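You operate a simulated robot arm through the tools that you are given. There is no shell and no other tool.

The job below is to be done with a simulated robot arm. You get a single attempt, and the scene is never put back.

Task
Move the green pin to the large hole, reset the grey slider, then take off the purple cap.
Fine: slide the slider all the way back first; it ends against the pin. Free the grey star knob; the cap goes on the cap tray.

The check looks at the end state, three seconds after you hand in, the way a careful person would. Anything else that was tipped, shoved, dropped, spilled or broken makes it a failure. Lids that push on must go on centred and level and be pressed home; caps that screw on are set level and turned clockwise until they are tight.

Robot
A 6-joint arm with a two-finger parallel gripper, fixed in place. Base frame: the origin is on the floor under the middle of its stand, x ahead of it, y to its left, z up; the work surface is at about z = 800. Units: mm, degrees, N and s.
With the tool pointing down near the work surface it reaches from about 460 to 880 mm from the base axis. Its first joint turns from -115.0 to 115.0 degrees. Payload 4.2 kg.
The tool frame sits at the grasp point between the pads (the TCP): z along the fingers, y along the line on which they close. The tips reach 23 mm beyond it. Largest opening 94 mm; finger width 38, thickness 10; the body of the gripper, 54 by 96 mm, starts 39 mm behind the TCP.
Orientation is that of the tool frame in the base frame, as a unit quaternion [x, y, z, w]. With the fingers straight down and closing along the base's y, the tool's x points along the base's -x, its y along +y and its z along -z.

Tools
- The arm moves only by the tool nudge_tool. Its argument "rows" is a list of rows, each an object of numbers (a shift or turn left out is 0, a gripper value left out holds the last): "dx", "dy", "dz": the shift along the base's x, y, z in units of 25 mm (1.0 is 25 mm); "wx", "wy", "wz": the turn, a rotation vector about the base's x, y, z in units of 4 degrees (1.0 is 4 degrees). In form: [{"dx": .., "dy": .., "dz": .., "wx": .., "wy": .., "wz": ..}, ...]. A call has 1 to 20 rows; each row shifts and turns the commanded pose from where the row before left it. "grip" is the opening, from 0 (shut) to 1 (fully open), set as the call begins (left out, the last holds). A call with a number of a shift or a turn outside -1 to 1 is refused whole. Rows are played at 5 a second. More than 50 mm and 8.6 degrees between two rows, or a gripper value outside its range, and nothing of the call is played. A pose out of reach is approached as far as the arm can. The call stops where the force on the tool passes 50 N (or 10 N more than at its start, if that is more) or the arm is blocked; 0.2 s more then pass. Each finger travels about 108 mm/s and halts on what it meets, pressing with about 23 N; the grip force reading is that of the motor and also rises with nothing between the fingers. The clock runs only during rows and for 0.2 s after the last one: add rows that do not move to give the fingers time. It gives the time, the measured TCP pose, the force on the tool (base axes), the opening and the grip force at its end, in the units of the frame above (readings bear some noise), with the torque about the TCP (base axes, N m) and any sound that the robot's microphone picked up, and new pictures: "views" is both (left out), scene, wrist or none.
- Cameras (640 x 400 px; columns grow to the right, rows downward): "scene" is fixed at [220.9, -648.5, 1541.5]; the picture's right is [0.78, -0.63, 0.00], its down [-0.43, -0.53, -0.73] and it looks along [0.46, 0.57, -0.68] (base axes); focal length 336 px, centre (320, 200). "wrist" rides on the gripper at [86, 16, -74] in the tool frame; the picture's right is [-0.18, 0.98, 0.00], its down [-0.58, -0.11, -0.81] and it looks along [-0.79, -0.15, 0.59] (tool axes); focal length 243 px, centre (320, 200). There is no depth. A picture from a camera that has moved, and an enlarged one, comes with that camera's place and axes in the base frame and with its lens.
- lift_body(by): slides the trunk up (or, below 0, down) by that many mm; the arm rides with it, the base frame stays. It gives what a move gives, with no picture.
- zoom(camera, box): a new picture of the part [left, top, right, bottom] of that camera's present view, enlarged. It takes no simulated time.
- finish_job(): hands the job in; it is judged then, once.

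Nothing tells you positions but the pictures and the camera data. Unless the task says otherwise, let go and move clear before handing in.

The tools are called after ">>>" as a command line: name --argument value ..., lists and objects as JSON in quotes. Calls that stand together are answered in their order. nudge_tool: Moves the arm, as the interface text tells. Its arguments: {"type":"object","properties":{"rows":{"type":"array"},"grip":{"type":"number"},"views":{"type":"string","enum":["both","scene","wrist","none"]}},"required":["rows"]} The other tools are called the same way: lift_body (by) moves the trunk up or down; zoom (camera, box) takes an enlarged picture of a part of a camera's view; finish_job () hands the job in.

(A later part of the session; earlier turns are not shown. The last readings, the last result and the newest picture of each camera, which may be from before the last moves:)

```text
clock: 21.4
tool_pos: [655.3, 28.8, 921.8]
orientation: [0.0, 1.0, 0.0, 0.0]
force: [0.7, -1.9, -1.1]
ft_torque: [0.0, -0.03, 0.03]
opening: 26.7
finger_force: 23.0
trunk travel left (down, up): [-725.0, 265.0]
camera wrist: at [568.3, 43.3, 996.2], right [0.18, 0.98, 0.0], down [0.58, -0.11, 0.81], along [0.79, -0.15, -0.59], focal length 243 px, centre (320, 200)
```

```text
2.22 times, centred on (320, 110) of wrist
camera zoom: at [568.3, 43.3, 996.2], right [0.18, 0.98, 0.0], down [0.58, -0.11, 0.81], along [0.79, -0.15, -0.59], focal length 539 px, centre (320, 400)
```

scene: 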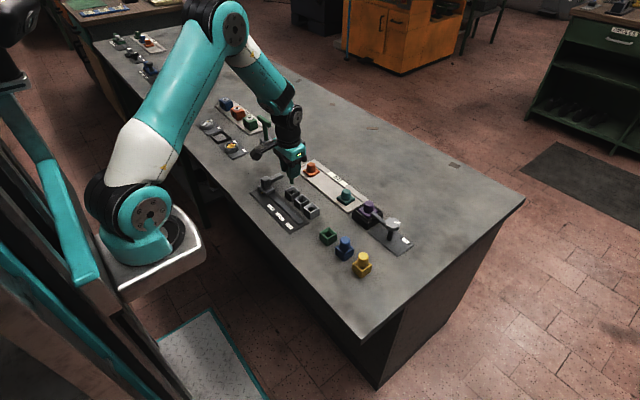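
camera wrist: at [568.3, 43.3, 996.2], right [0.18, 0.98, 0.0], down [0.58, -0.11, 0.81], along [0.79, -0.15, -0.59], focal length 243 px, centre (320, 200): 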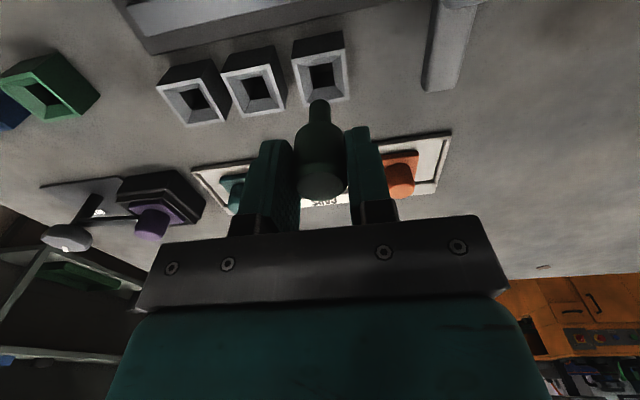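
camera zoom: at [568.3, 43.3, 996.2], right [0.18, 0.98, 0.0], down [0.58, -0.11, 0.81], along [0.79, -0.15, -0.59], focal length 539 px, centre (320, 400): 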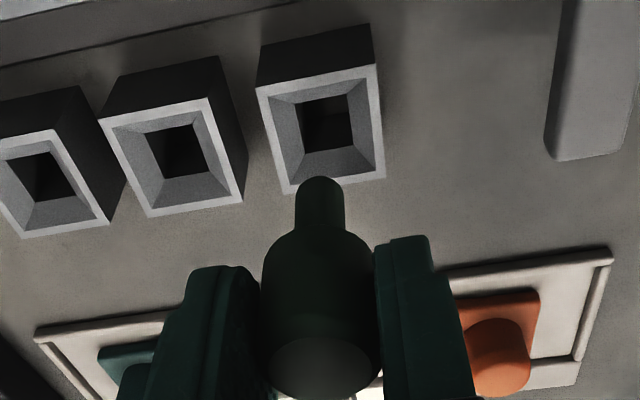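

The pin has a round stem with a shoulder and came out cleanly. The labels line up with the holes and LARGE is about 100 mm toward -y. I'll carry it over and match the view to this one.

>>> nudge_tool --rows '[{"dy": -0.5}, {"dy": -0.8}, {"dy": -0.8}, {"dy": -0.8}, {"dy": -0.7}, {"dy": -0.4}, {}]' --views "both"

>>> zoom --camera "wrist" --box '[200, 20, 440, 200]'

>>> zoom --camera "scene" --box '[265, 150, 335, 230]'

```text
clock: 23.0
tool_pos: [656.7, -72.5, 921.2]
orientation: [0.0, 1.0, 0.0, 0.0]
force: [0.3, 0.7, -1.0]
ft_torque: [0.0, -0.01, 0.01]
opening: 27.0
finger_force: 22.8
trunk travel left (down, up): [-725.0, 265.0]
camera wrist: at [568.5, -56.8, 995.5], right [0.18, 0.98, 0.0], down [0.58, -0.11, 0.81], along [0.79, -0.15, -0.59], focal length 243 px, centre (320, 200)
```

scene: 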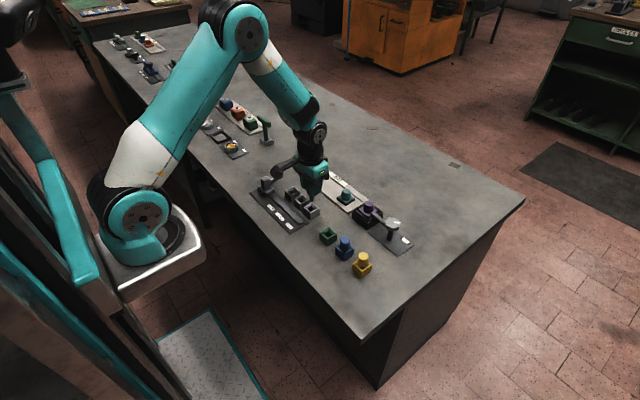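
wrist: 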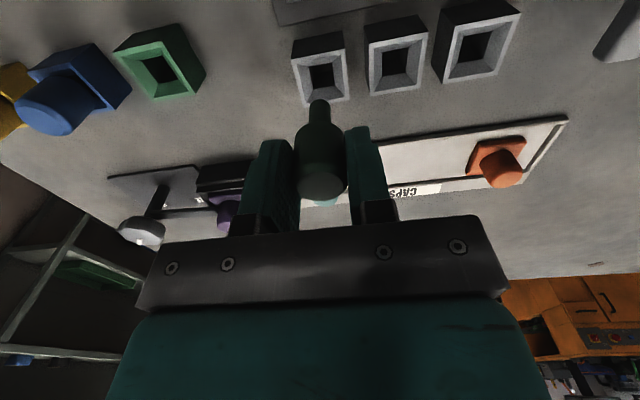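

```text
2.22 times, centred on (320, 110) of wrist
camera zoom: at [568.5, -56.8, 995.5], right [0.18, 0.98, 0.0], down [0.58, -0.11, 0.81], along [0.79, -0.15, -0.59], focal length 539 px, centre (320, 400)
```

zoom: 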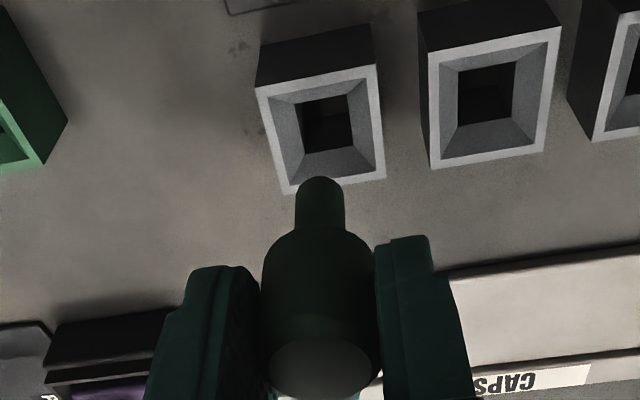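

```text
5.00 times, centred on (300, 190) of scene
camera zoom: at [220.9, -648.5, 1541.5], right [0.78, -0.63, 0.0], down [-0.43, -0.53, -0.73], along [0.46, 0.57, -0.68], focal length 1678 px, centre (420, 250)
```

zoom: 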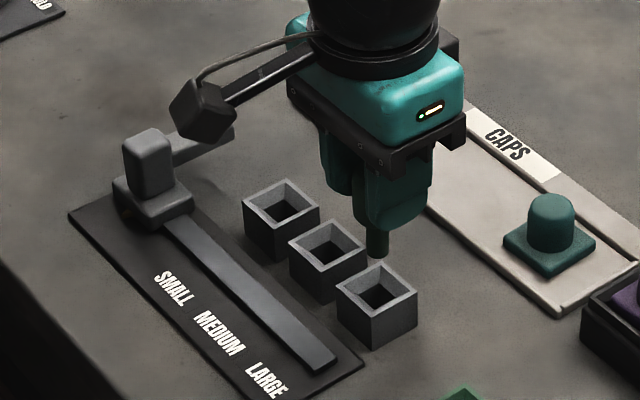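

The LARGE hole appears at exactly the same pixels as SMALL did, so the pin is right above it. I'll lower it slowly.

>>> nudge_tool --rows '[{"dz": -0.5}, {"dz": -0.5}, {"dz": -0.4}, {"dz": -0.4}, {"dz": -0.3}, {"dz": -0.2}, {}]' --views "both"

>>> zoom --camera "scene" --box '[265, 160, 335, 230]'

>>> zoom --camera "wrist" --box '[200, 20, 440, 200]'

```text
clock: 24.6
tool_pos: [656.0, -71.8, 865.5]
orientation: [0.0, 1.0, 0.0, 0.0]
force: [-0.2, 0.5, -0.4]
ft_torque: [0.06, 0.0, -0.03]
opening: 26.7
finger_force: 23.1
trunk travel left (down, up): [-725.0, 265.0]
camera wrist: at [569.3, -56.6, 938.9], right [0.18, 0.98, 0.0], down [0.58, -0.11, 0.81], along [0.79, -0.15, -0.59], focal length 243 px, centre (320, 200)
```

scene: 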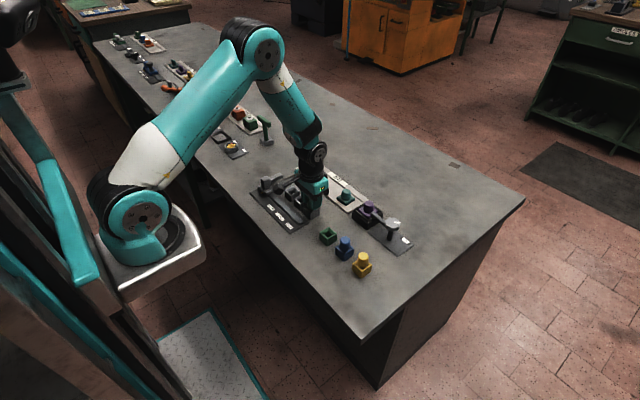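
wrist: 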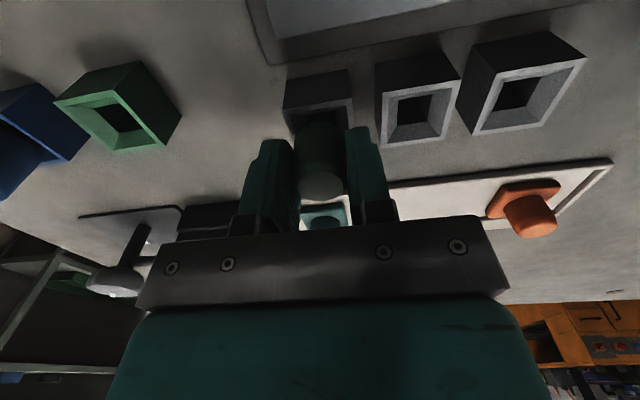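

```text
5.71 times, centred on (300, 195) of scene
camera zoom: at [220.9, -648.5, 1541.5], right [0.78, -0.63, 0.0], down [-0.43, -0.53, -0.73], along [0.46, 0.57, -0.68], focal length 1917 px, centre (434, 229)
```

zoom: 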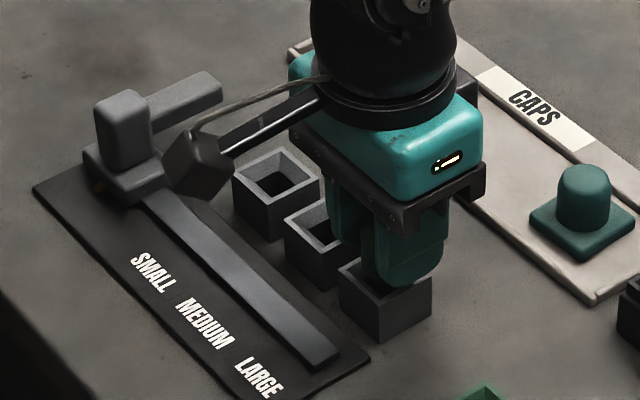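

```text
2.22 times, centred on (320, 110) of wrist
camera zoom: at [569.3, -56.6, 938.9], right [0.18, 0.98, 0.0], down [0.58, -0.11, 0.81], along [0.79, -0.15, -0.59], focal length 539 px, centre (320, 400)
```

zoom: 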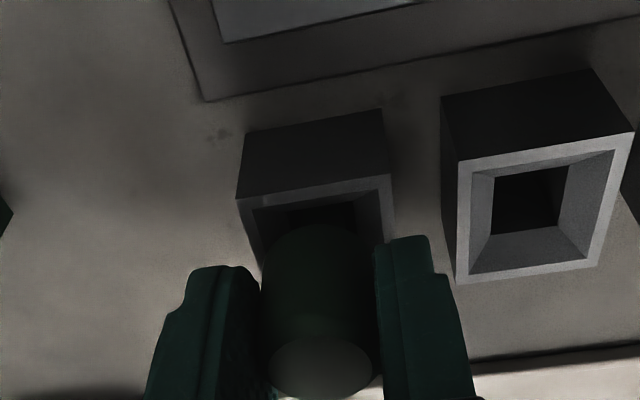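

The stem is in the hole with no contact force, and it's about 3.7 mm above where it sat before. I'll lower in small steps until it seats.

>>> nudge_tool --rows '[{"dz": -0.05}, {"dz": -0.05}, {}]' --views "none"

>>> nudge_tool --rows '[{"dz": -0.04}, {}]' --views "wrist"

```text
clock: 25.4
tool_pos: [655.8, -70.3, 862.2]
orientation: [0.0, 1.0, 0.0, 0.001]
force: [0.6, 0.2, -0.8]
ft_torque: [0.01, 0.02, -0.01]
opening: 26.9
finger_force: 23.0
trunk travel left (down, up): [-725.0, 265.0]
```

```text
clock: 26.0
tool_pos: [655.5, -70.9, 859.6]
orientation: [-0.001, 1.0, 0.0, 0.0]
force: [0.8, 1.1, 0.3]
ft_torque: [0.0, -0.04, -0.02]
opening: 27.0
finger_force: 23.1
trunk travel left (down, up): [-725.0, 265.0]
camera wrist: at [569.1, -56.1, 935.5], right [0.18, 0.98, 0.0], down [0.58, -0.11, 0.81], along [0.79, -0.15, -0.59], focal length 243 px, centre (320, 200)
```

wrist: 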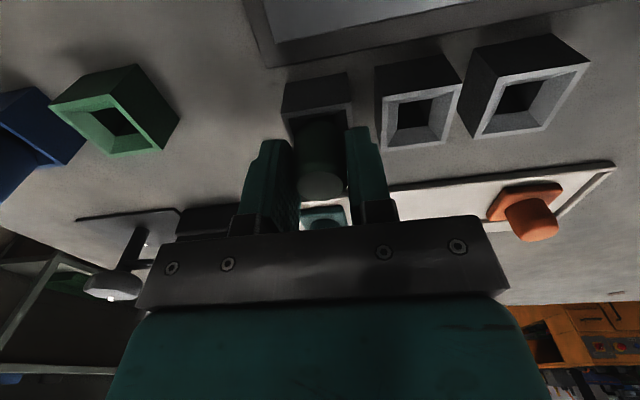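

It's at the original height with no contact yet. I'll go down half a millimetre at a time.

>>> nudge_tool --rows '[{"dz": -0.02}, {}]' --views "none"

>>> nudge_tool --rows '[{"dz": -0.02}, {}]' --views "none"

>>> nudge_tool --rows '[{"dz": -0.02}, {}]' --views "scene"

>>> zoom --camera "scene" --box '[275, 170, 335, 230]'

```text
clock: 26.6
tool_pos: [655.0, -70.9, 861.0]
orientation: [-0.001, 1.0, 0.0, 0.001]
force: [-2.1, 1.8, 5.2]
ft_torque: [0.1, 0.11, 0.02]
opening: 27.1
finger_force: 23.1
trunk travel left (down, up): [-725.0, 265.0]
```

```text
clock: 27.2
tool_pos: [655.9, -71.6, 859.5]
orientation: [0.001, 1.0, 0.0, 0.001]
force: [-1.3, -0.8, 11.7]
ft_torque: [-0.24, 0.08, -0.02]
opening: 27.0
finger_force: 23.1
trunk travel left (down, up): [-725.0, 265.0]
```

```text
clock: 27.8
tool_pos: [656.6, -70.1, 858.6]
orientation: [0.0, 1.0, 0.0, 0.001]
force: [3.7, 0.1, 8.0]
ft_torque: [0.17, -0.15, 0.01]
opening: 27.1
finger_force: 23.4
trunk travel left (down, up): [-725.0, 265.0]
```

scene: 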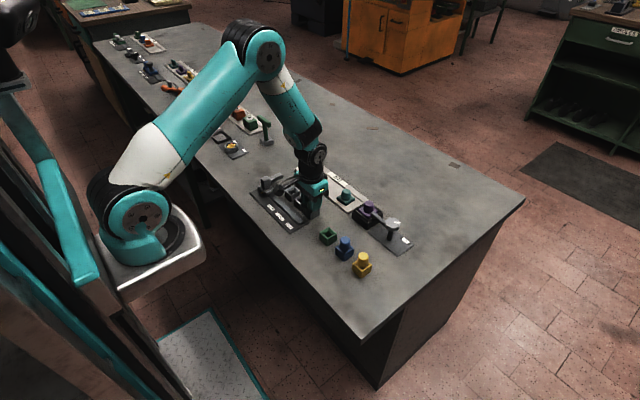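

```text
6.67 times, centred on (305, 200) of scene
camera zoom: at [220.9, -648.5, 1541.5], right [0.78, -0.63, 0.0], down [-0.43, -0.53, -0.73], along [0.46, 0.57, -0.68], focal length 2237 px, centre (420, 200)
```

zoom: 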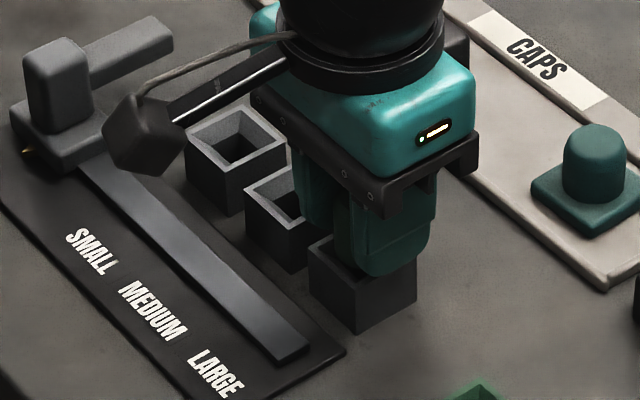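

The contact force has built up, so the pin is seated in LARGE. I'll open moderately, rise straight up, and look.

>>> nudge_tool --rows '[{}, {}, {}]' --grip 0.42 --views "none"

>>> nudge_tool --rows '[{"dz": 0.3}, {"dz": 0.6}, {"dz": 0.8}, {"dz": 0.8}, {"dz": 0.8}, {}]' --views "both"

>>> zoom --camera "wrist" --box '[200, 20, 440, 200]'

>>> zoom --camera "scene" --box '[265, 160, 335, 230]'

```text
clock: 28.6
tool_pos: [655.6, -69.9, 858.9]
orientation: [0.0, 1.0, -0.001, 0.0]
force: [0.6, 0.0, 0.0]
ft_torque: [-0.02, 0.0, 0.05]
opening: 39.5
finger_force: 0.0
trunk travel left (down, up): [-725.0, 265.0]
```

```text
clock: 30.0
tool_pos: [654.5, -70.2, 942.4]
orientation: [0.0, 1.0, 0.0, 0.0]
force: [0.1, -0.4, 0.3]
ft_torque: [-0.02, 0.02, 0.0]
opening: 39.7
finger_force: 0.0
trunk travel left (down, up): [-725.0, 265.0]
camera wrist: at [568.4, -56.1, 1016.9], right [0.18, 0.98, 0.0], down [0.58, -0.11, 0.81], along [0.79, -0.15, -0.59], focal length 243 px, centre (320, 200)
```

scene: 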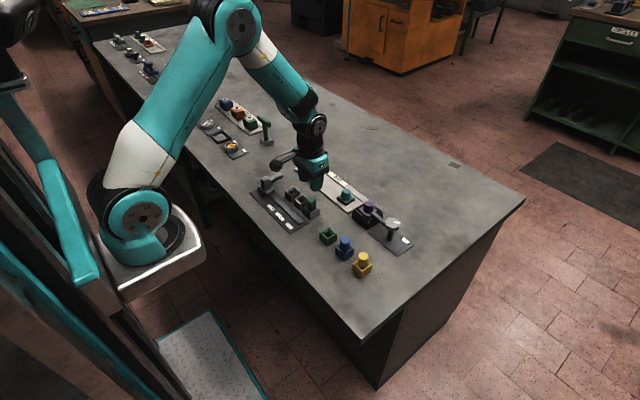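
wrist: 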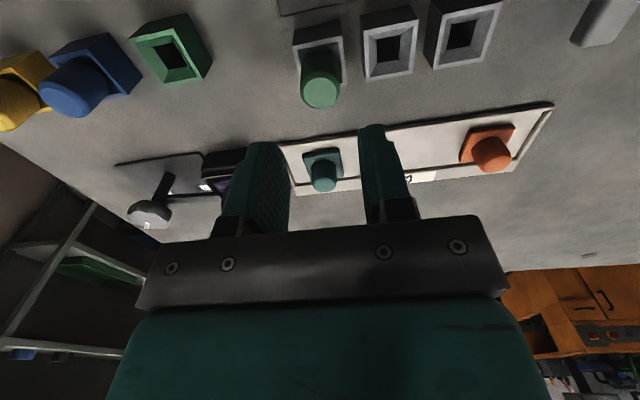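

```text
2.22 times, centred on (320, 110) of wrist
camera zoom: at [568.4, -56.1, 1016.9], right [0.18, 0.98, 0.0], down [0.58, -0.11, 0.81], along [0.79, -0.15, -0.59], focal length 539 px, centre (320, 400)
```

zoom: 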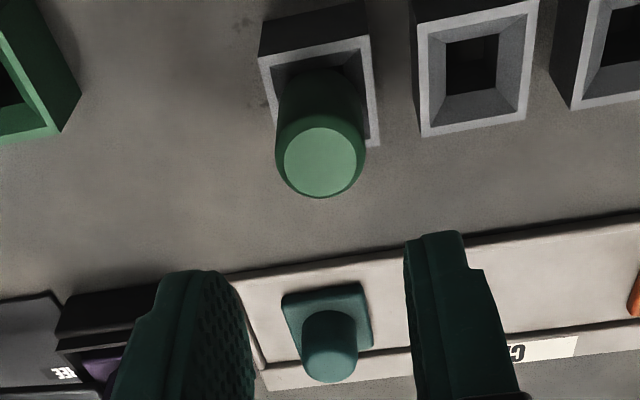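

```text
5.71 times, centred on (300, 195) of scene
camera zoom: at [220.9, -648.5, 1541.5], right [0.78, -0.63, 0.0], down [-0.43, -0.53, -0.73], along [0.46, 0.57, -0.68], focal length 1917 px, centre (434, 229)
```

zoom: 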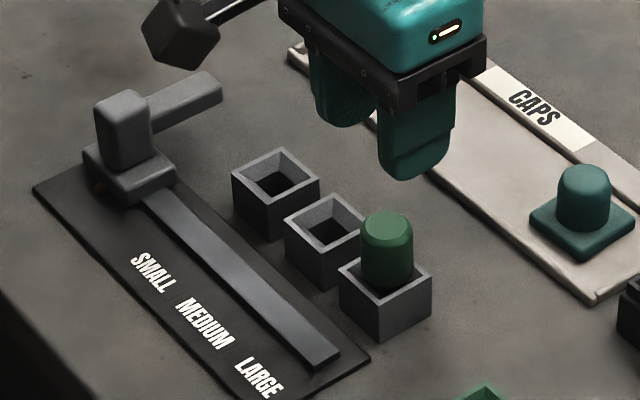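

The pin is fully seated in LARGE and looks just as it did in SMALL. Next I'll return above the slider handle.

>>> nudge_tool --rows '[{"dx": -0.29, "dy": 0.88}, {"dx": -0.29, "dy": 0.88}, {"dx": -0.29, "dy": 0.88}, {"dx": -0.29, "dy": 0.88}, {"dx": -0.29, "dy": 0.88}, {"dx": -0.29, "dy": 0.88}, {"dx": -0.29, "dy": 0.88}, {"dx": -0.29, "dy": 0.87}, {}]' --grip 0.6 --views "wrist"

>>> zoom --camera "wrist" --box '[200, 20, 440, 200]'

```text
clock: 32.0
tool_pos: [597.5, 103.7, 942.5]
orientation: [0.0, 1.0, 0.0, 0.0]
force: [0.4, -0.3, 0.1]
ft_torque: [-0.02, -0.01, 0.03]
opening: 56.5
finger_force: 0.1
trunk travel left (down, up): [-725.0, 265.0]
camera wrist: at [510.7, 119.2, 1016.7], right [0.18, 0.98, 0.0], down [0.58, -0.11, 0.81], along [0.79, -0.15, -0.59], focal length 243 px, centre (320, 200)
```

wrist: 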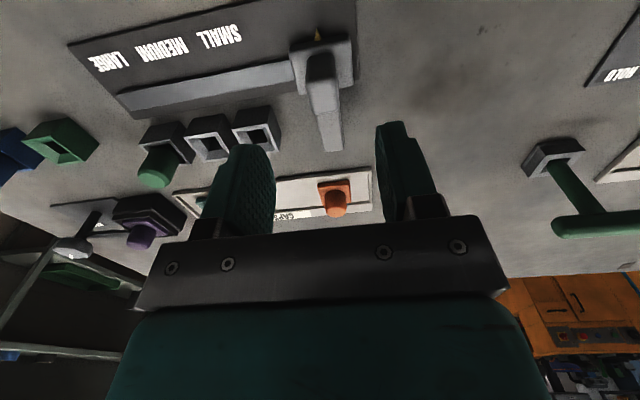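

```text
2.22 times, centred on (320, 110) of wrist
camera zoom: at [510.7, 119.2, 1016.7], right [0.18, 0.98, 0.0], down [0.58, -0.11, 0.81], along [0.79, -0.15, -0.59], focal length 539 px, centre (320, 400)
```

zoom: 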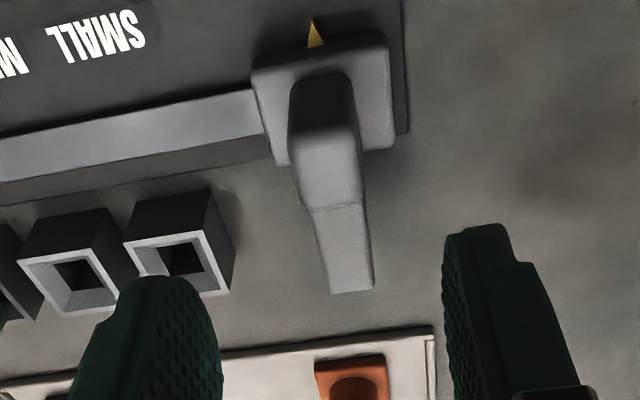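

The tool is in line with the handle. I'll go down to the same grip height and close.

>>> nudge_tool --rows '[{"dz": -0.9}, {"dz": -0.9}, {"dz": -0.9}, {"dz": -0.8}, {}]' --views "none"

>>> nudge_tool --rows '[{}, {}, {}, {}]' --grip 0 --views "wrist"

```text
clock: 33.2
tool_pos: [598.7, 105.2, 854.6]
orientation: [0.0, 1.0, -0.001, 0.0]
force: [-0.7, 0.6, -0.3]
ft_torque: [-0.01, 0.02, -0.01]
opening: 56.5
finger_force: 0.2
trunk travel left (down, up): [-725.0, 265.0]
```

```text
clock: 34.2
tool_pos: [597.4, 104.8, 855.6]
orientation: [0.0, 1.0, 0.001, -0.001]
force: [-0.7, 1.1, -3.8]
ft_torque: [0.04, -0.45, 0.03]
opening: 21.9
finger_force: 45.1
trunk travel left (down, up): [-725.0, 265.0]
camera wrist: at [510.9, 119.9, 929.4], right [0.18, 0.98, 0.0], down [0.58, -0.11, 0.81], along [0.79, -0.15, -0.59], focal length 243 px, centre (320, 200)
```

wrist: 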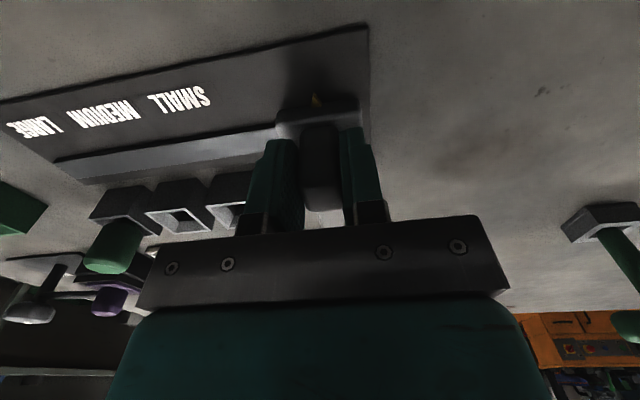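

The handle is gripped again. I'll slide it toward -y, checking the force along the way.

>>> nudge_tool --rows '[{"dy": -0.2}, {"dy": -0.2}, {"dy": -0.2}, {"dy": -0.2}, {"dy": -0.2}, {"dy": -0.2}, {}]' --views "none"

```text
clock: 35.8
tool_pos: [596.8, 75.1, 856.4]
orientation: [0.0, 1.0, 0.0, 0.0]
force: [1.1, 1.8, -0.6]
ft_torque: [0.24, -0.14, 0.16]
opening: 22.0
finger_force: 45.2
trunk travel left (down, up): [-725.0, 265.0]
```

Forces are low and the slider moves freely. I'll continue.

>>> nudge_tool --rows '[{"dy": -0.2}, {"dy": -0.2}, {"dy": -0.2}, {"dy": -0.2}, {"dy": -0.2}, {"dy": -0.2}, {}]' --views "none"

>>> nudge_tool --rows '[{"dy": -0.2}, {"dy": -0.2}, {"dy": -0.2}, {"dy": -0.2}, {"dy": -0.2}, {"dy": -0.2}, {}]' --views "both"

>>> zoom --camera "scene" --box '[255, 160, 335, 230]'

```text
clock: 37.4
tool_pos: [598.5, 44.9, 855.3]
orientation: [0.0, 1.0, -0.001, -0.001]
force: [-7.7, 0.6, 6.1]
ft_torque: [0.07, -0.42, 0.16]
opening: 22.0
finger_force: 44.7
trunk travel left (down, up): [-725.0, 265.0]
```

```text
clock: 39.0
tool_pos: [597.6, 14.2, 854.4]
orientation: [0.0, 1.0, 0.0, 0.0]
force: [-13.2, 2.0, 16.5]
ft_torque: [0.07, -0.74, -0.03]
opening: 21.9
finger_force: 44.4
trunk travel left (down, up): [-725.0, 265.0]
camera wrist: at [510.9, 30.0, 929.3], right [0.18, 0.98, 0.0], down [0.58, -0.11, 0.81], along [0.79, -0.15, -0.59], focal length 243 px, centre (320, 200)
```

scene: 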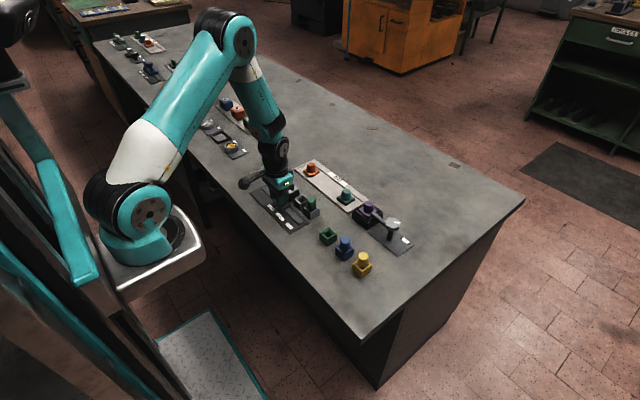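
wrist: 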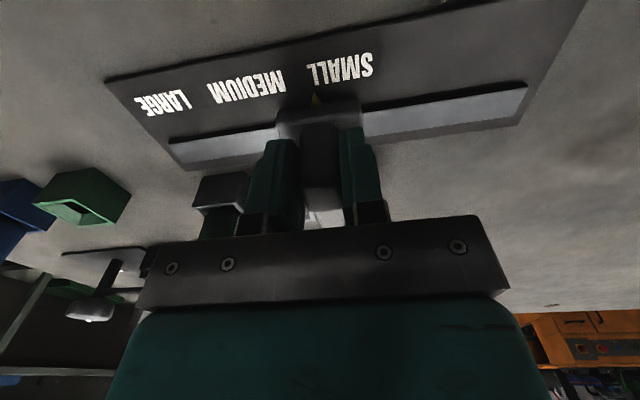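

```text
5.71 times, centred on (295, 195) of scene
camera zoom: at [220.9, -648.5, 1541.5], right [0.78, -0.63, 0.0], down [-0.43, -0.53, -0.73], along [0.46, 0.57, -0.68], focal length 1917 px, centre (463, 229)
```

zoom: 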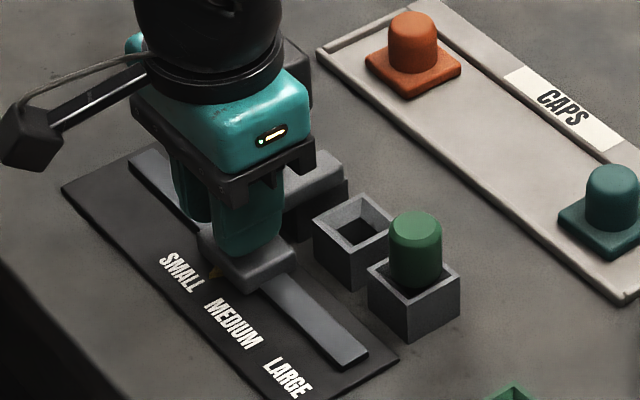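

Side loads have grown a little, so I'll relieve them and continue toward the pin. I expect contact near y≈-47.

>>> nudge_tool --rows '[{"dx": -0.025, "dz": 0.03}, {"dy": -0.2}, {"dy": -0.2}, {"dy": -0.2}, {"dy": -0.2}, {"dy": -0.2}, {}]' --views "none"

>>> nudge_tool --rows '[{"dy": -0.2}, {"dy": -0.2}, {"dy": -0.2}, {"dy": -0.2}, {"dy": -0.1}, {}]' --views "scene"

>>> zoom --camera "scene" --box '[255, 160, 335, 230]'

```text
clock: 40.6
tool_pos: [598.2, -9.9, 855.0]
orientation: [-0.001, 1.0, 0.001, 0.001]
force: [0.7, 1.5, -19.9]
ft_torque: [0.07, -1.19, 0.1]
opening: 21.9
finger_force: 44.8
trunk travel left (down, up): [-725.0, 265.0]
```

```text
clock: 42.0
tool_pos: [597.5, -33.4, 855.6]
orientation: [0.0, 1.0, 0.0, 0.0]
force: [5.9, 1.0, -5.9]
ft_torque: [0.0, 1.42, 0.1]
opening: 21.8
finger_force: 44.6
trunk travel left (down, up): [-725.0, 265.0]
```

scene: 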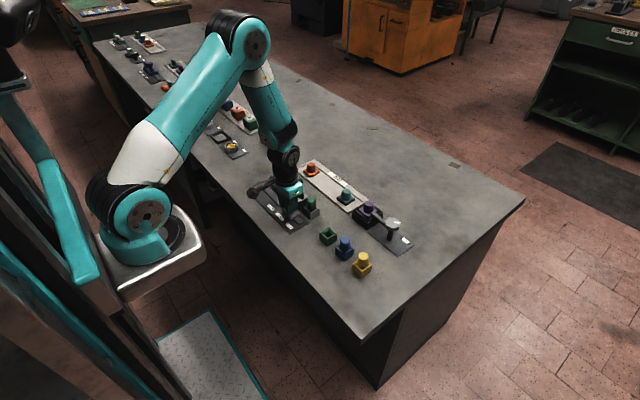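

```text
5.71 times, centred on (295, 195) of scene
camera zoom: at [220.9, -648.5, 1541.5], right [0.78, -0.63, 0.0], down [-0.43, -0.53, -0.73], along [0.46, 0.57, -0.68], focal length 1917 px, centre (463, 229)
```

zoom: 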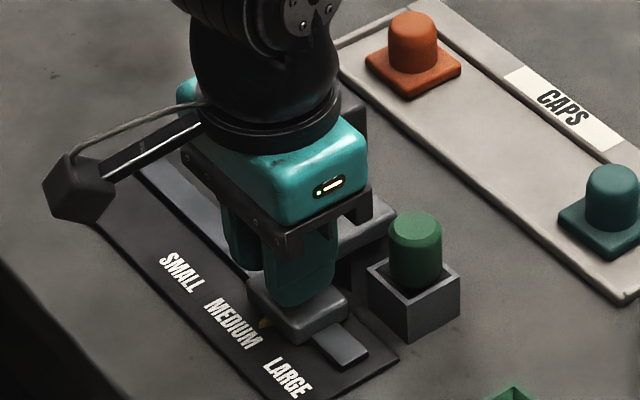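

The slider is about 13 mm from the expected contact. I'll creep in.

>>> nudge_tool --rows '[{"dy": -0.1}, {"dy": -0.1}, {"dy": -0.1}, {}]' --views "none"

>>> nudge_tool --rows '[{"dy": -0.04}, {"dy": -0.04}, {}]' --views "none"

>>> nudge_tool --rows '[{"dy": -0.04}, {}]' --views "both"

>>> zoom --camera "scene" --box '[265, 170, 325, 230]'

```text
clock: 43.0
tool_pos: [597.8, -40.9, 855.2]
orientation: [-0.001, 1.0, 0.0, 0.0]
force: [2.3, 2.2, -1.4]
ft_torque: [0.11, 0.46, 0.15]
opening: 21.9
finger_force: 44.9
trunk travel left (down, up): [-725.0, 265.0]
```

```text
clock: 43.8
tool_pos: [597.7, -43.4, 854.7]
orientation: [0.0, 1.0, 0.0, 0.0]
force: [9.3, 1.1, 2.1]
ft_torque: [0.07, 1.21, 0.12]
opening: 21.7
finger_force: 45.2
trunk travel left (down, up): [-725.0, 265.0]
```

```text
clock: 44.4
tool_pos: [598.0, -44.2, 855.0]
orientation: [0.0, 1.0, 0.0, 0.001]
force: [6.0, 2.2, -3.1]
ft_torque: [0.05, -0.95, 0.04]
opening: 21.7
finger_force: 45.1
trunk travel left (down, up): [-725.0, 265.0]
camera wrist: at [510.8, -28.3, 929.3], right [0.18, 0.98, 0.0], down [0.58, -0.11, 0.81], along [0.79, -0.15, -0.59], focal length 243 px, centre (320, 200)
```

scene: 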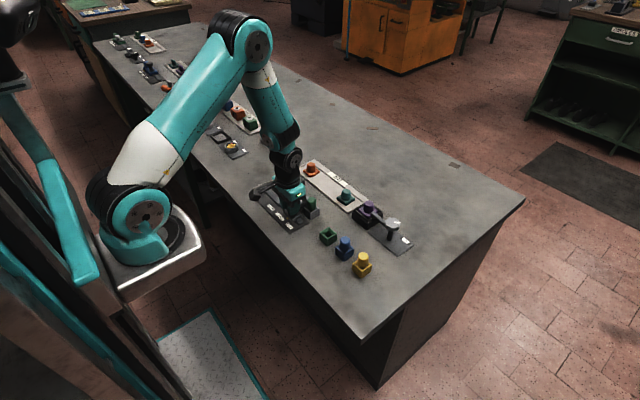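
wrist: 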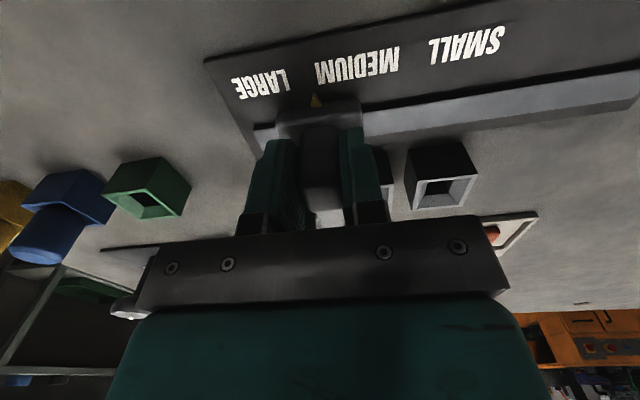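

```text
6.67 times, centred on (295, 200) of scene
camera zoom: at [220.9, -648.5, 1541.5], right [0.78, -0.63, 0.0], down [-0.43, -0.53, -0.73], along [0.46, 0.57, -0.68], focal length 2237 px, centre (487, 200)
```

zoom: 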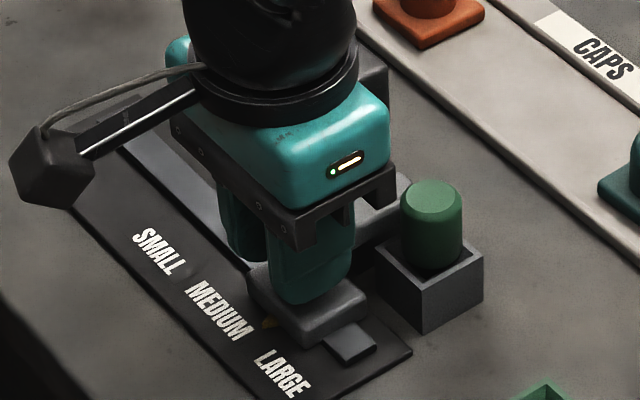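

The arm is nearly at the pin. I'll take half-millimetre steps until the y force shows contact.

>>> nudge_tool --rows '[{"dy": -0.025}, {}]' --views "none"

>>> nudge_tool --rows '[{"dy": -0.025}, {}]' --views "none"

>>> nudge_tool --rows '[{"dy": -0.025}, {}]' --views "none"

```text
clock: 45.0
tool_pos: [598.3, -43.2, 854.8]
orientation: [0.0, 1.0, 0.0, 0.0]
force: [4.3, 1.4, -1.0]
ft_torque: [0.05, -1.52, 0.05]
opening: 21.9
finger_force: 45.1
trunk travel left (down, up): [-725.0, 265.0]
```

```text
clock: 45.6
tool_pos: [598.4, -43.5, 855.7]
orientation: [0.0, 1.0, 0.0, 0.0]
force: [6.7, 1.9, -6.2]
ft_torque: [0.06, -1.42, 0.06]
opening: 22.0
finger_force: 45.2
trunk travel left (down, up): [-725.0, 265.0]
```

```text
clock: 46.2
tool_pos: [597.6, -44.4, 855.6]
orientation: [0.0, 1.0, 0.0, -0.001]
force: [4.4, 1.3, -10.6]
ft_torque: [0.06, -1.26, 0.06]
opening: 21.9
finger_force: 45.0
trunk travel left (down, up): [-725.0, 265.0]
```

There's no contact yet, so I'll keep creeping.

>>> nudge_tool --rows '[{"dy": -0.025}, {}]' --views "none"

>>> nudge_tool --rows '[{"dy": -0.025}, {}]' --views "none"

>>> nudge_tool --rows '[{"dy": -0.025}, {}]' --views "scene"

>>> zoom --camera "scene" --box '[275, 180, 325, 220]'

```text
clock: 46.8
tool_pos: [598.1, -45.4, 856.0]
orientation: [0.0, 1.0, 0.0, -0.001]
force: [2.5, 1.1, -7.4]
ft_torque: [0.05, -0.71, 0.02]
opening: 21.8
finger_force: 44.9
trunk travel left (down, up): [-725.0, 265.0]
```

```text
clock: 47.4
tool_pos: [597.3, -45.4, 854.6]
orientation: [0.0, 1.0, 0.001, -0.002]
force: [4.3, 1.2, -8.1]
ft_torque: [0.05, 0.61, 0.05]
opening: 21.7
finger_force: 44.8
trunk travel left (down, up): [-725.0, 265.0]
```

```text
clock: 48.0
tool_pos: [597.8, -46.4, 854.5]
orientation: [0.0, 1.0, 0.0, -0.002]
force: [-1.4, 1.4, -13.5]
ft_torque: [0.11, -0.6, 0.07]
opening: 21.8
finger_force: 44.7
trunk travel left (down, up): [-725.0, 265.0]
```

scene: 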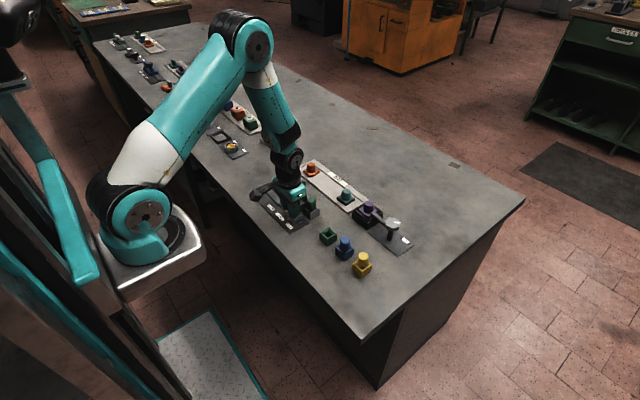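

```text
10.00 times, centred on (300, 200) of scene
camera zoom: at [220.9, -648.5, 1541.5], right [0.78, -0.63, 0.0], down [-0.43, -0.53, -0.73], along [0.46, 0.57, -0.68], focal length 3355 px, centre (520, 200)
```

zoom: 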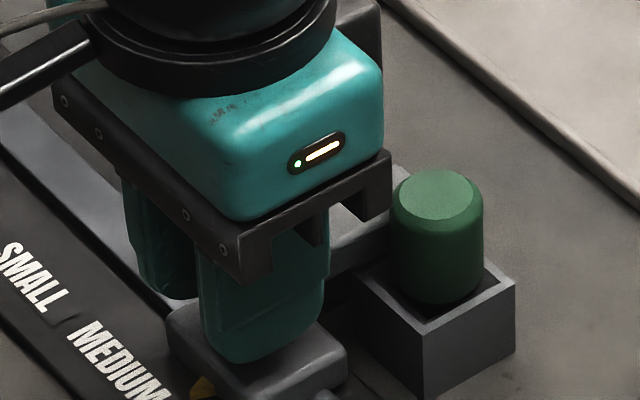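

Still no rise in the y force at y≈-46. I'll continue in small steps.

>>> nudge_tool --rows '[{"dy": -0.02}, {}]' --views "none"

>>> nudge_tool --rows '[{"dy": -0.02}, {}]' --views "none"

>>> nudge_tool --rows '[{"dy": -0.02}, {}]' --views "none"

```text
clock: 48.6
tool_pos: [598.4, -47.2, 855.0]
orientation: [0.0, 1.0, -0.001, -0.001]
force: [1.6, 1.4, -12.6]
ft_torque: [0.1, 0.48, 0.09]
opening: 22.3
finger_force: 44.6
trunk travel left (down, up): [-725.0, 265.0]
```

```text
clock: 49.2
tool_pos: [598.1, -48.6, 854.6]
orientation: [0.0, 1.0, 0.0, -0.001]
force: [0.3, 3.8, -20.0]
ft_torque: [-0.13, -0.08, -0.12]
opening: 21.6
finger_force: 45.2
trunk travel left (down, up): [-725.0, 265.0]
```

```text
clock: 49.8
tool_pos: [598.2, -48.5, 855.5]
orientation: [-0.001, 1.0, 0.0, -0.001]
force: [-0.4, 4.4, -15.2]
ft_torque: [0.07, 0.23, 0.04]
opening: 22.0
finger_force: 44.8
trunk travel left (down, up): [-725.0, 265.0]
```

The y force has risen to about 4 N, which suggests the arm has just met the pin. I'll check the pin is still upright before deciding on more.

>>> zoom --camera "scene" --box '[275, 180, 325, 220]'

>>> nudge_tool --rows '[{"dz": -0.015}, {}]' --views "none"

```text
10.00 times, centred on (300, 200) of scene
camera zoom: at [220.9, -648.5, 1541.5], right [0.78, -0.63, 0.0], down [-0.43, -0.53, -0.73], along [0.46, 0.57, -0.68], focal length 3355 px, centre (520, 200)
```

zoom: 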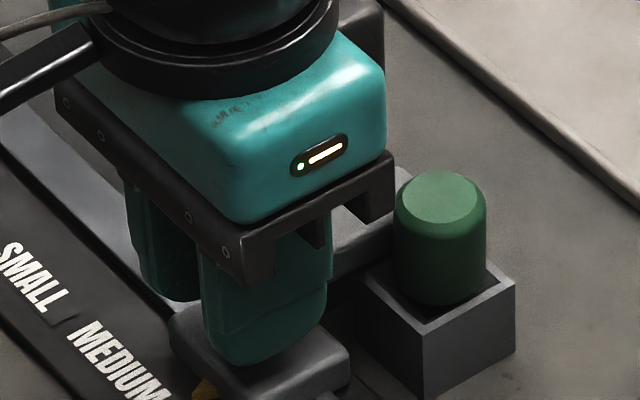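

```text
clock: 50.4
tool_pos: [598.9, -47.4, 855.4]
orientation: [0.0, 1.0, 0.0, -0.001]
force: [-1.1, 4.5, -6.1]
ft_torque: [0.08, 1.33, 0.01]
opening: 22.0
finger_force: 45.1
trunk travel left (down, up): [-725.0, 265.0]
```

The arm touches the pin, which moved only a fraction of a millimetre and still stands upright. I'll release here and rise.

>>> nudge_tool --rows '[{}, {}, {}]' --grip 0.6 --views "none"

>>> nudge_tool --rows '[{"dz": 0.4}, {"dz": 0.8}, {"dz": 0.9}, {"dz": 0.9}, {"dz": 0.9}, {}]' --views "both"

>>> zoom --camera "wrist" --box '[200, 20, 440, 200]'

>>> zoom --camera "scene" --box '[275, 180, 325, 220]'

```text
clock: 51.2
tool_pos: [598.0, -48.7, 855.7]
orientation: [0.001, 1.0, -0.001, 0.0]
force: [0.3, 0.6, 0.5]
ft_torque: [-0.01, 0.01, 0.02]
opening: 56.3
finger_force: 0.1
trunk travel left (down, up): [-725.0, 265.0]
```

```text
clock: 52.6
tool_pos: [597.5, -47.5, 952.8]
orientation: [0.0, 1.0, 0.0, 0.001]
force: [0.5, 0.5, -0.1]
ft_torque: [0.03, 0.01, 0.05]
opening: 56.5
finger_force: 0.1
trunk travel left (down, up): [-725.0, 265.0]
camera wrist: at [510.7, -33.1, 1027.4], right [0.18, 0.98, 0.0], down [0.58, -0.11, 0.81], along [0.79, -0.15, -0.59], focal length 243 px, centre (320, 200)
```

scene: 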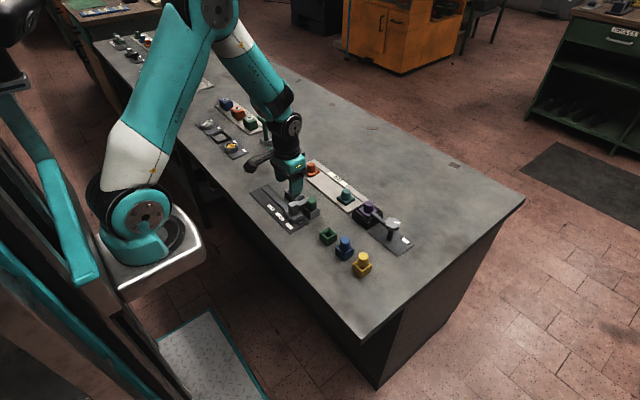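
wrist: 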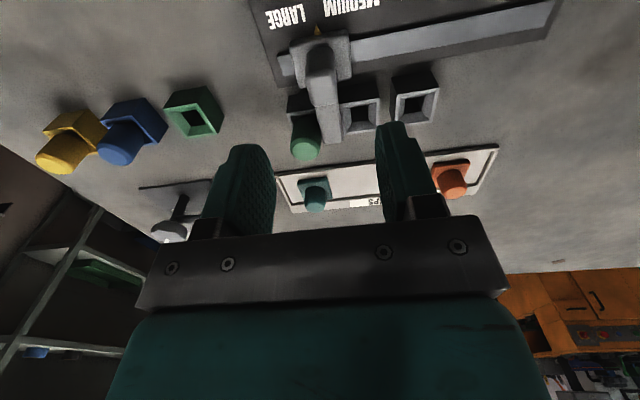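

```text
2.22 times, centred on (320, 110) of wrist
camera zoom: at [510.7, -33.1, 1027.4], right [0.18, 0.98, 0.0], down [0.58, -0.11, 0.81], along [0.79, -0.15, -0.59], focal length 539 px, centre (320, 400)
```

zoom: 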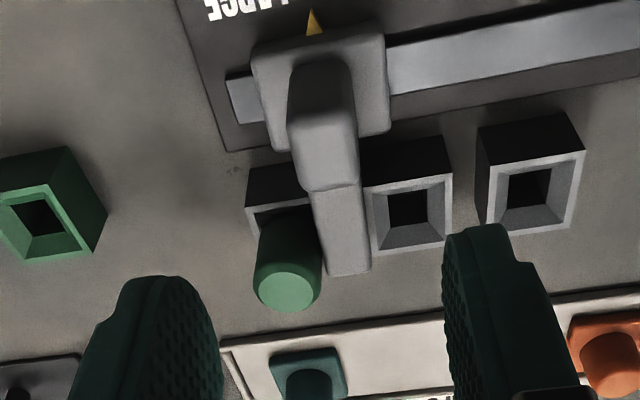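

```text
10.00 times, centred on (300, 200) of scene
camera zoom: at [220.9, -648.5, 1541.5], right [0.78, -0.63, 0.0], down [-0.43, -0.53, -0.73], along [0.46, 0.57, -0.68], focal length 3355 px, centre (520, 200)
```

zoom: 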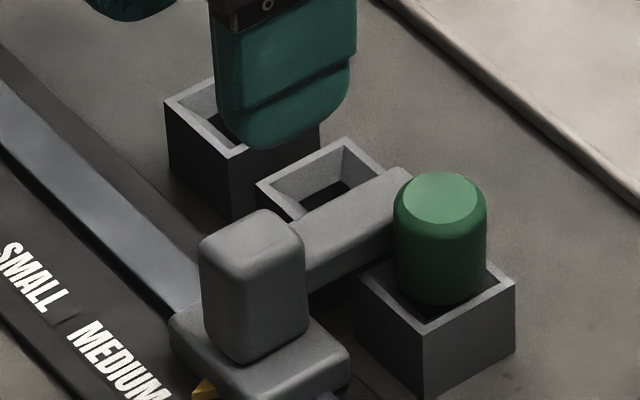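

The slider arm rests against the pin in LARGE, with the same offset it had at SMALL, and I'm clear of it. Now I'll move over to view the cap and the star knob.

>>> nudge_tool --rows '[{"dz": 0.8, "dx": 0.3}, {"dx": 0.5, "dy": -0.95}, {"dx": 0.5, "dy": -0.95}, {"dx": 0.5, "dy": -0.95}, {"dx": 0.5, "dy": -0.95}, {"dx": 0.5, "dy": -0.95}, {"dx": 0.5, "dy": -0.95}, {"dx": 0.5, "dy": -0.95}, {"dx": 0.3, "dy": -0.95}, {}]' --views "both"

>>> zoom --camera "wrist" --box '[200, 20, 440, 200]'

>>> zoom --camera "scene" --box '[350, 190, 420, 260]'

```text
clock: 54.8
tool_pos: [700.7, -240.5, 972.9]
orientation: [0.0, 1.0, 0.0, 0.001]
force: [-0.8, -0.5, 0.0]
ft_torque: [0.0, -0.03, 0.01]
opening: 56.3
finger_force: 0.0
trunk travel left (down, up): [-725.0, 265.0]
camera wrist: at [613.2, -223.9, 1046.2], right [0.18, 0.98, 0.0], down [0.58, -0.11, 0.81], along [0.79, -0.15, -0.59], focal length 243 px, centre (320, 200)
```

scene: 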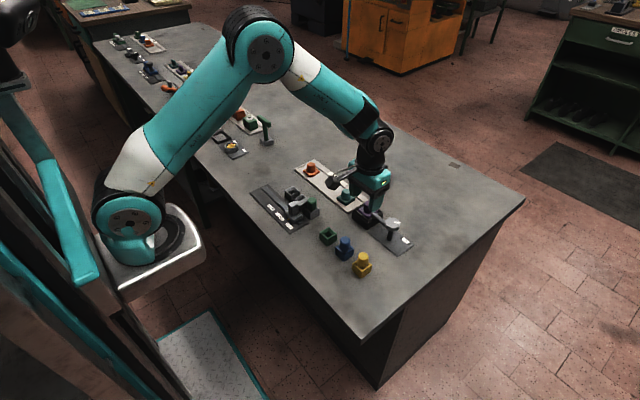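
wrist: 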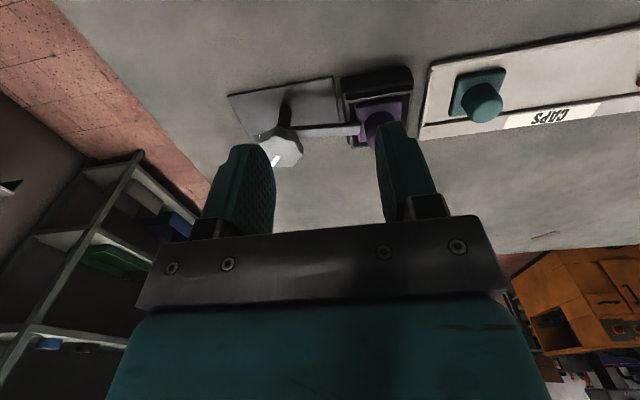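

```text
2.22 times, centred on (320, 110) of wrist
camera zoom: at [613.2, -223.9, 1046.2], right [0.18, 0.98, 0.0], down [0.58, -0.11, 0.81], along [0.79, -0.15, -0.59], focal length 539 px, centre (320, 400)
```

zoom: 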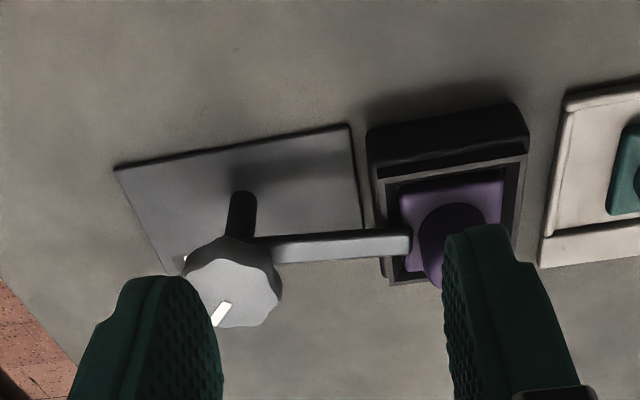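

```text
5.71 times, centred on (385, 225) of scene
camera zoom: at [220.9, -648.5, 1541.5], right [0.78, -0.63, 0.0], down [-0.43, -0.53, -0.73], along [0.46, 0.57, -0.68], focal length 1917 px, centre (-51, 57)
```

zoom: 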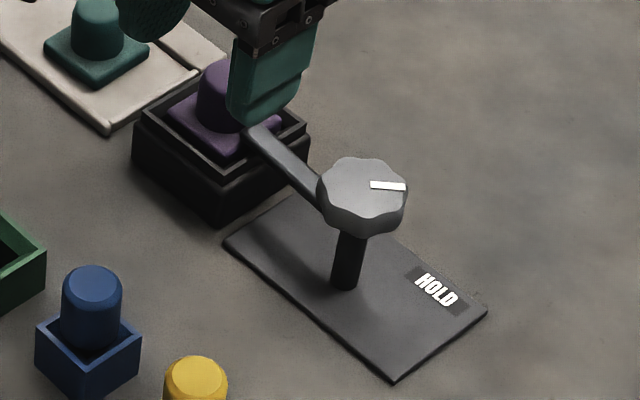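

The knob is a scalloped disc about 42 mm wide with its top near z=870 at about (764,-289). The hold-down arm runs from its post toward +y over the cap flange. I'll yaw the tool so the fingers close along x and miss the arm, moving above the knob as I turn.

>>> nudge_tool --rows '[{"dx": 0.128, "dy": -0.097, "wz": -1}, {"dx": 0.128, "dy": -0.097, "wz": -1}, {"dx": 0.128, "dy": -0.097, "wz": -1}, {"dx": 0.128, "dy": -0.097, "wz": -1}, {"dx": 0.128, "dy": -0.097, "wz": -1}, {"dx": 0.128, "dy": -0.097, "wz": -1}, {"dx": 0.128, "dy": -0.097, "wz": -1}, {"dx": 0.128, "dy": -0.097, "wz": -1}, {"dx": 0.128, "dy": -0.097, "wz": -1}, {"dx": 0.128, "dy": -0.097, "wz": -1}, {"dx": 0.128, "dy": -0.097, "wz": -1}, {"dx": 0.128, "dy": -0.097, "wz": -1}, {"dx": 0.128, "dy": -0.097, "wz": -1}, {"dx": 0.128, "dy": -0.097, "wz": -1}, {"dx": 0.128, "dy": -0.097, "wz": -1}, {"dx": 0.128, "dy": -0.097, "wz": -1}, {"dx": 0.128, "dy": -0.097, "wz": -1}, {"dx": 0.128, "dy": -0.097, "wz": -1}, {"dx": 0.128, "dy": -0.097, "wz": -1}, {"dx": 0.128, "dy": -0.097, "wz": -1}]' --grip 0.8 --views "none"

>>> nudge_tool --rows '[{"wz": -1}, {"wz": -1}, {"wz": -0.5}, {}]' --views "both"

>>> zoom --camera "wrist" --box '[200, 20, 440, 200]'

>>> zoom --camera "scene" --box '[350, 160, 440, 260]'

```text
clock: 59.0
tool_pos: [764.7, -286.3, 972.6]
orientation: [0.643, 0.766, 0.0, 0.0]
force: [-0.4, 0.0, 0.2]
ft_torque: [0.0, 0.0, 0.03]
opening: 75.2
finger_force: 0.0
trunk travel left (down, up): [-725.0, 265.0]
```

```text
clock: 60.0
tool_pos: [764.1, -286.9, 971.6]
orientation: [0.708, 0.707, 0.001, 0.0]
force: [-0.2, 0.6, -0.1]
ft_torque: [-0.03, 0.02, 0.02]
opening: 75.1
finger_force: 0.1
trunk travel left (down, up): [-725.0, 265.0]
camera wrist: at [779.8, -201.3, 1046.6], right [0.98, -0.19, 0.0], down [-0.11, -0.58, 0.81], along [-0.15, -0.79, -0.59], focal length 243 px, centre (320, 200)
```

scene: 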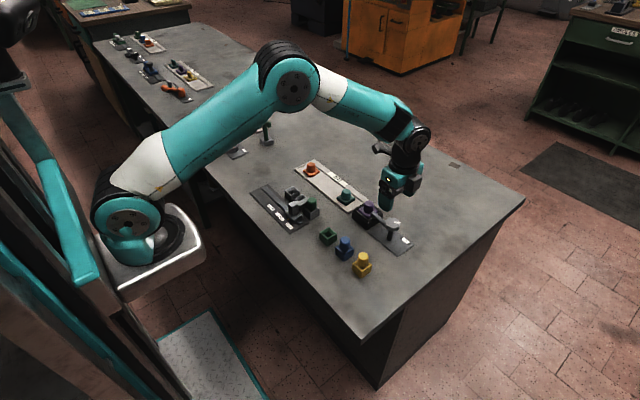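
wrist: 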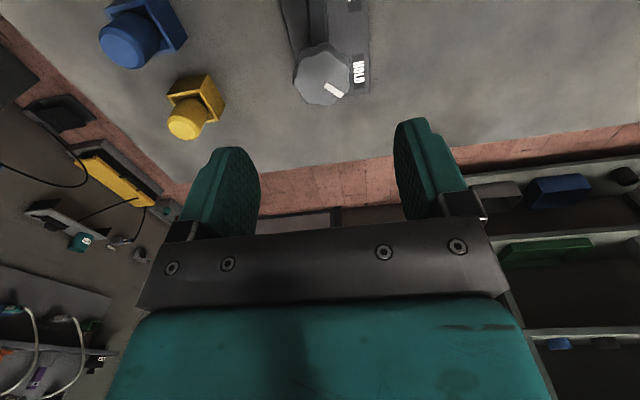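

```text
2.22 times, centred on (320, 110) of wrist
camera zoom: at [779.8, -201.3, 1046.6], right [0.98, -0.19, 0.0], down [-0.11, -0.58, 0.81], along [-0.15, -0.79, -0.59], focal length 539 px, centre (320, 400)
```

zoom: 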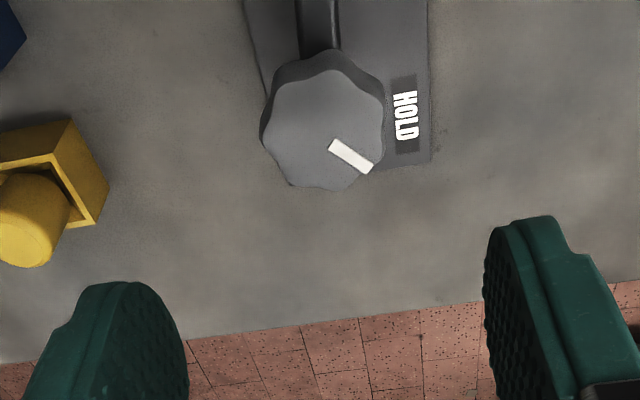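

```text
4.00 times, centred on (395, 210) of scene
camera zoom: at [220.9, -648.5, 1541.5], right [0.78, -0.63, 0.0], down [-0.43, -0.53, -0.73], along [0.46, 0.57, -0.68], focal length 1342 px, centre (20, 160)
```

zoom: 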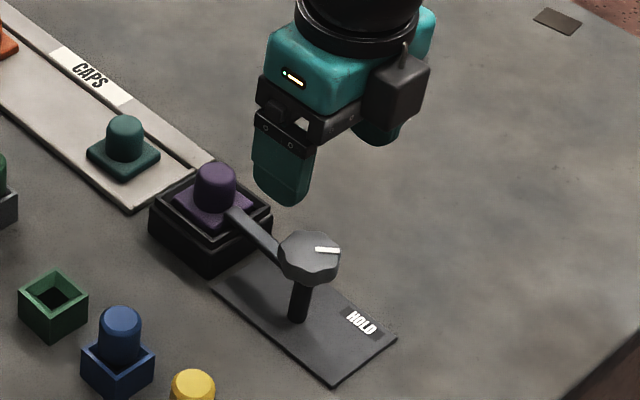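

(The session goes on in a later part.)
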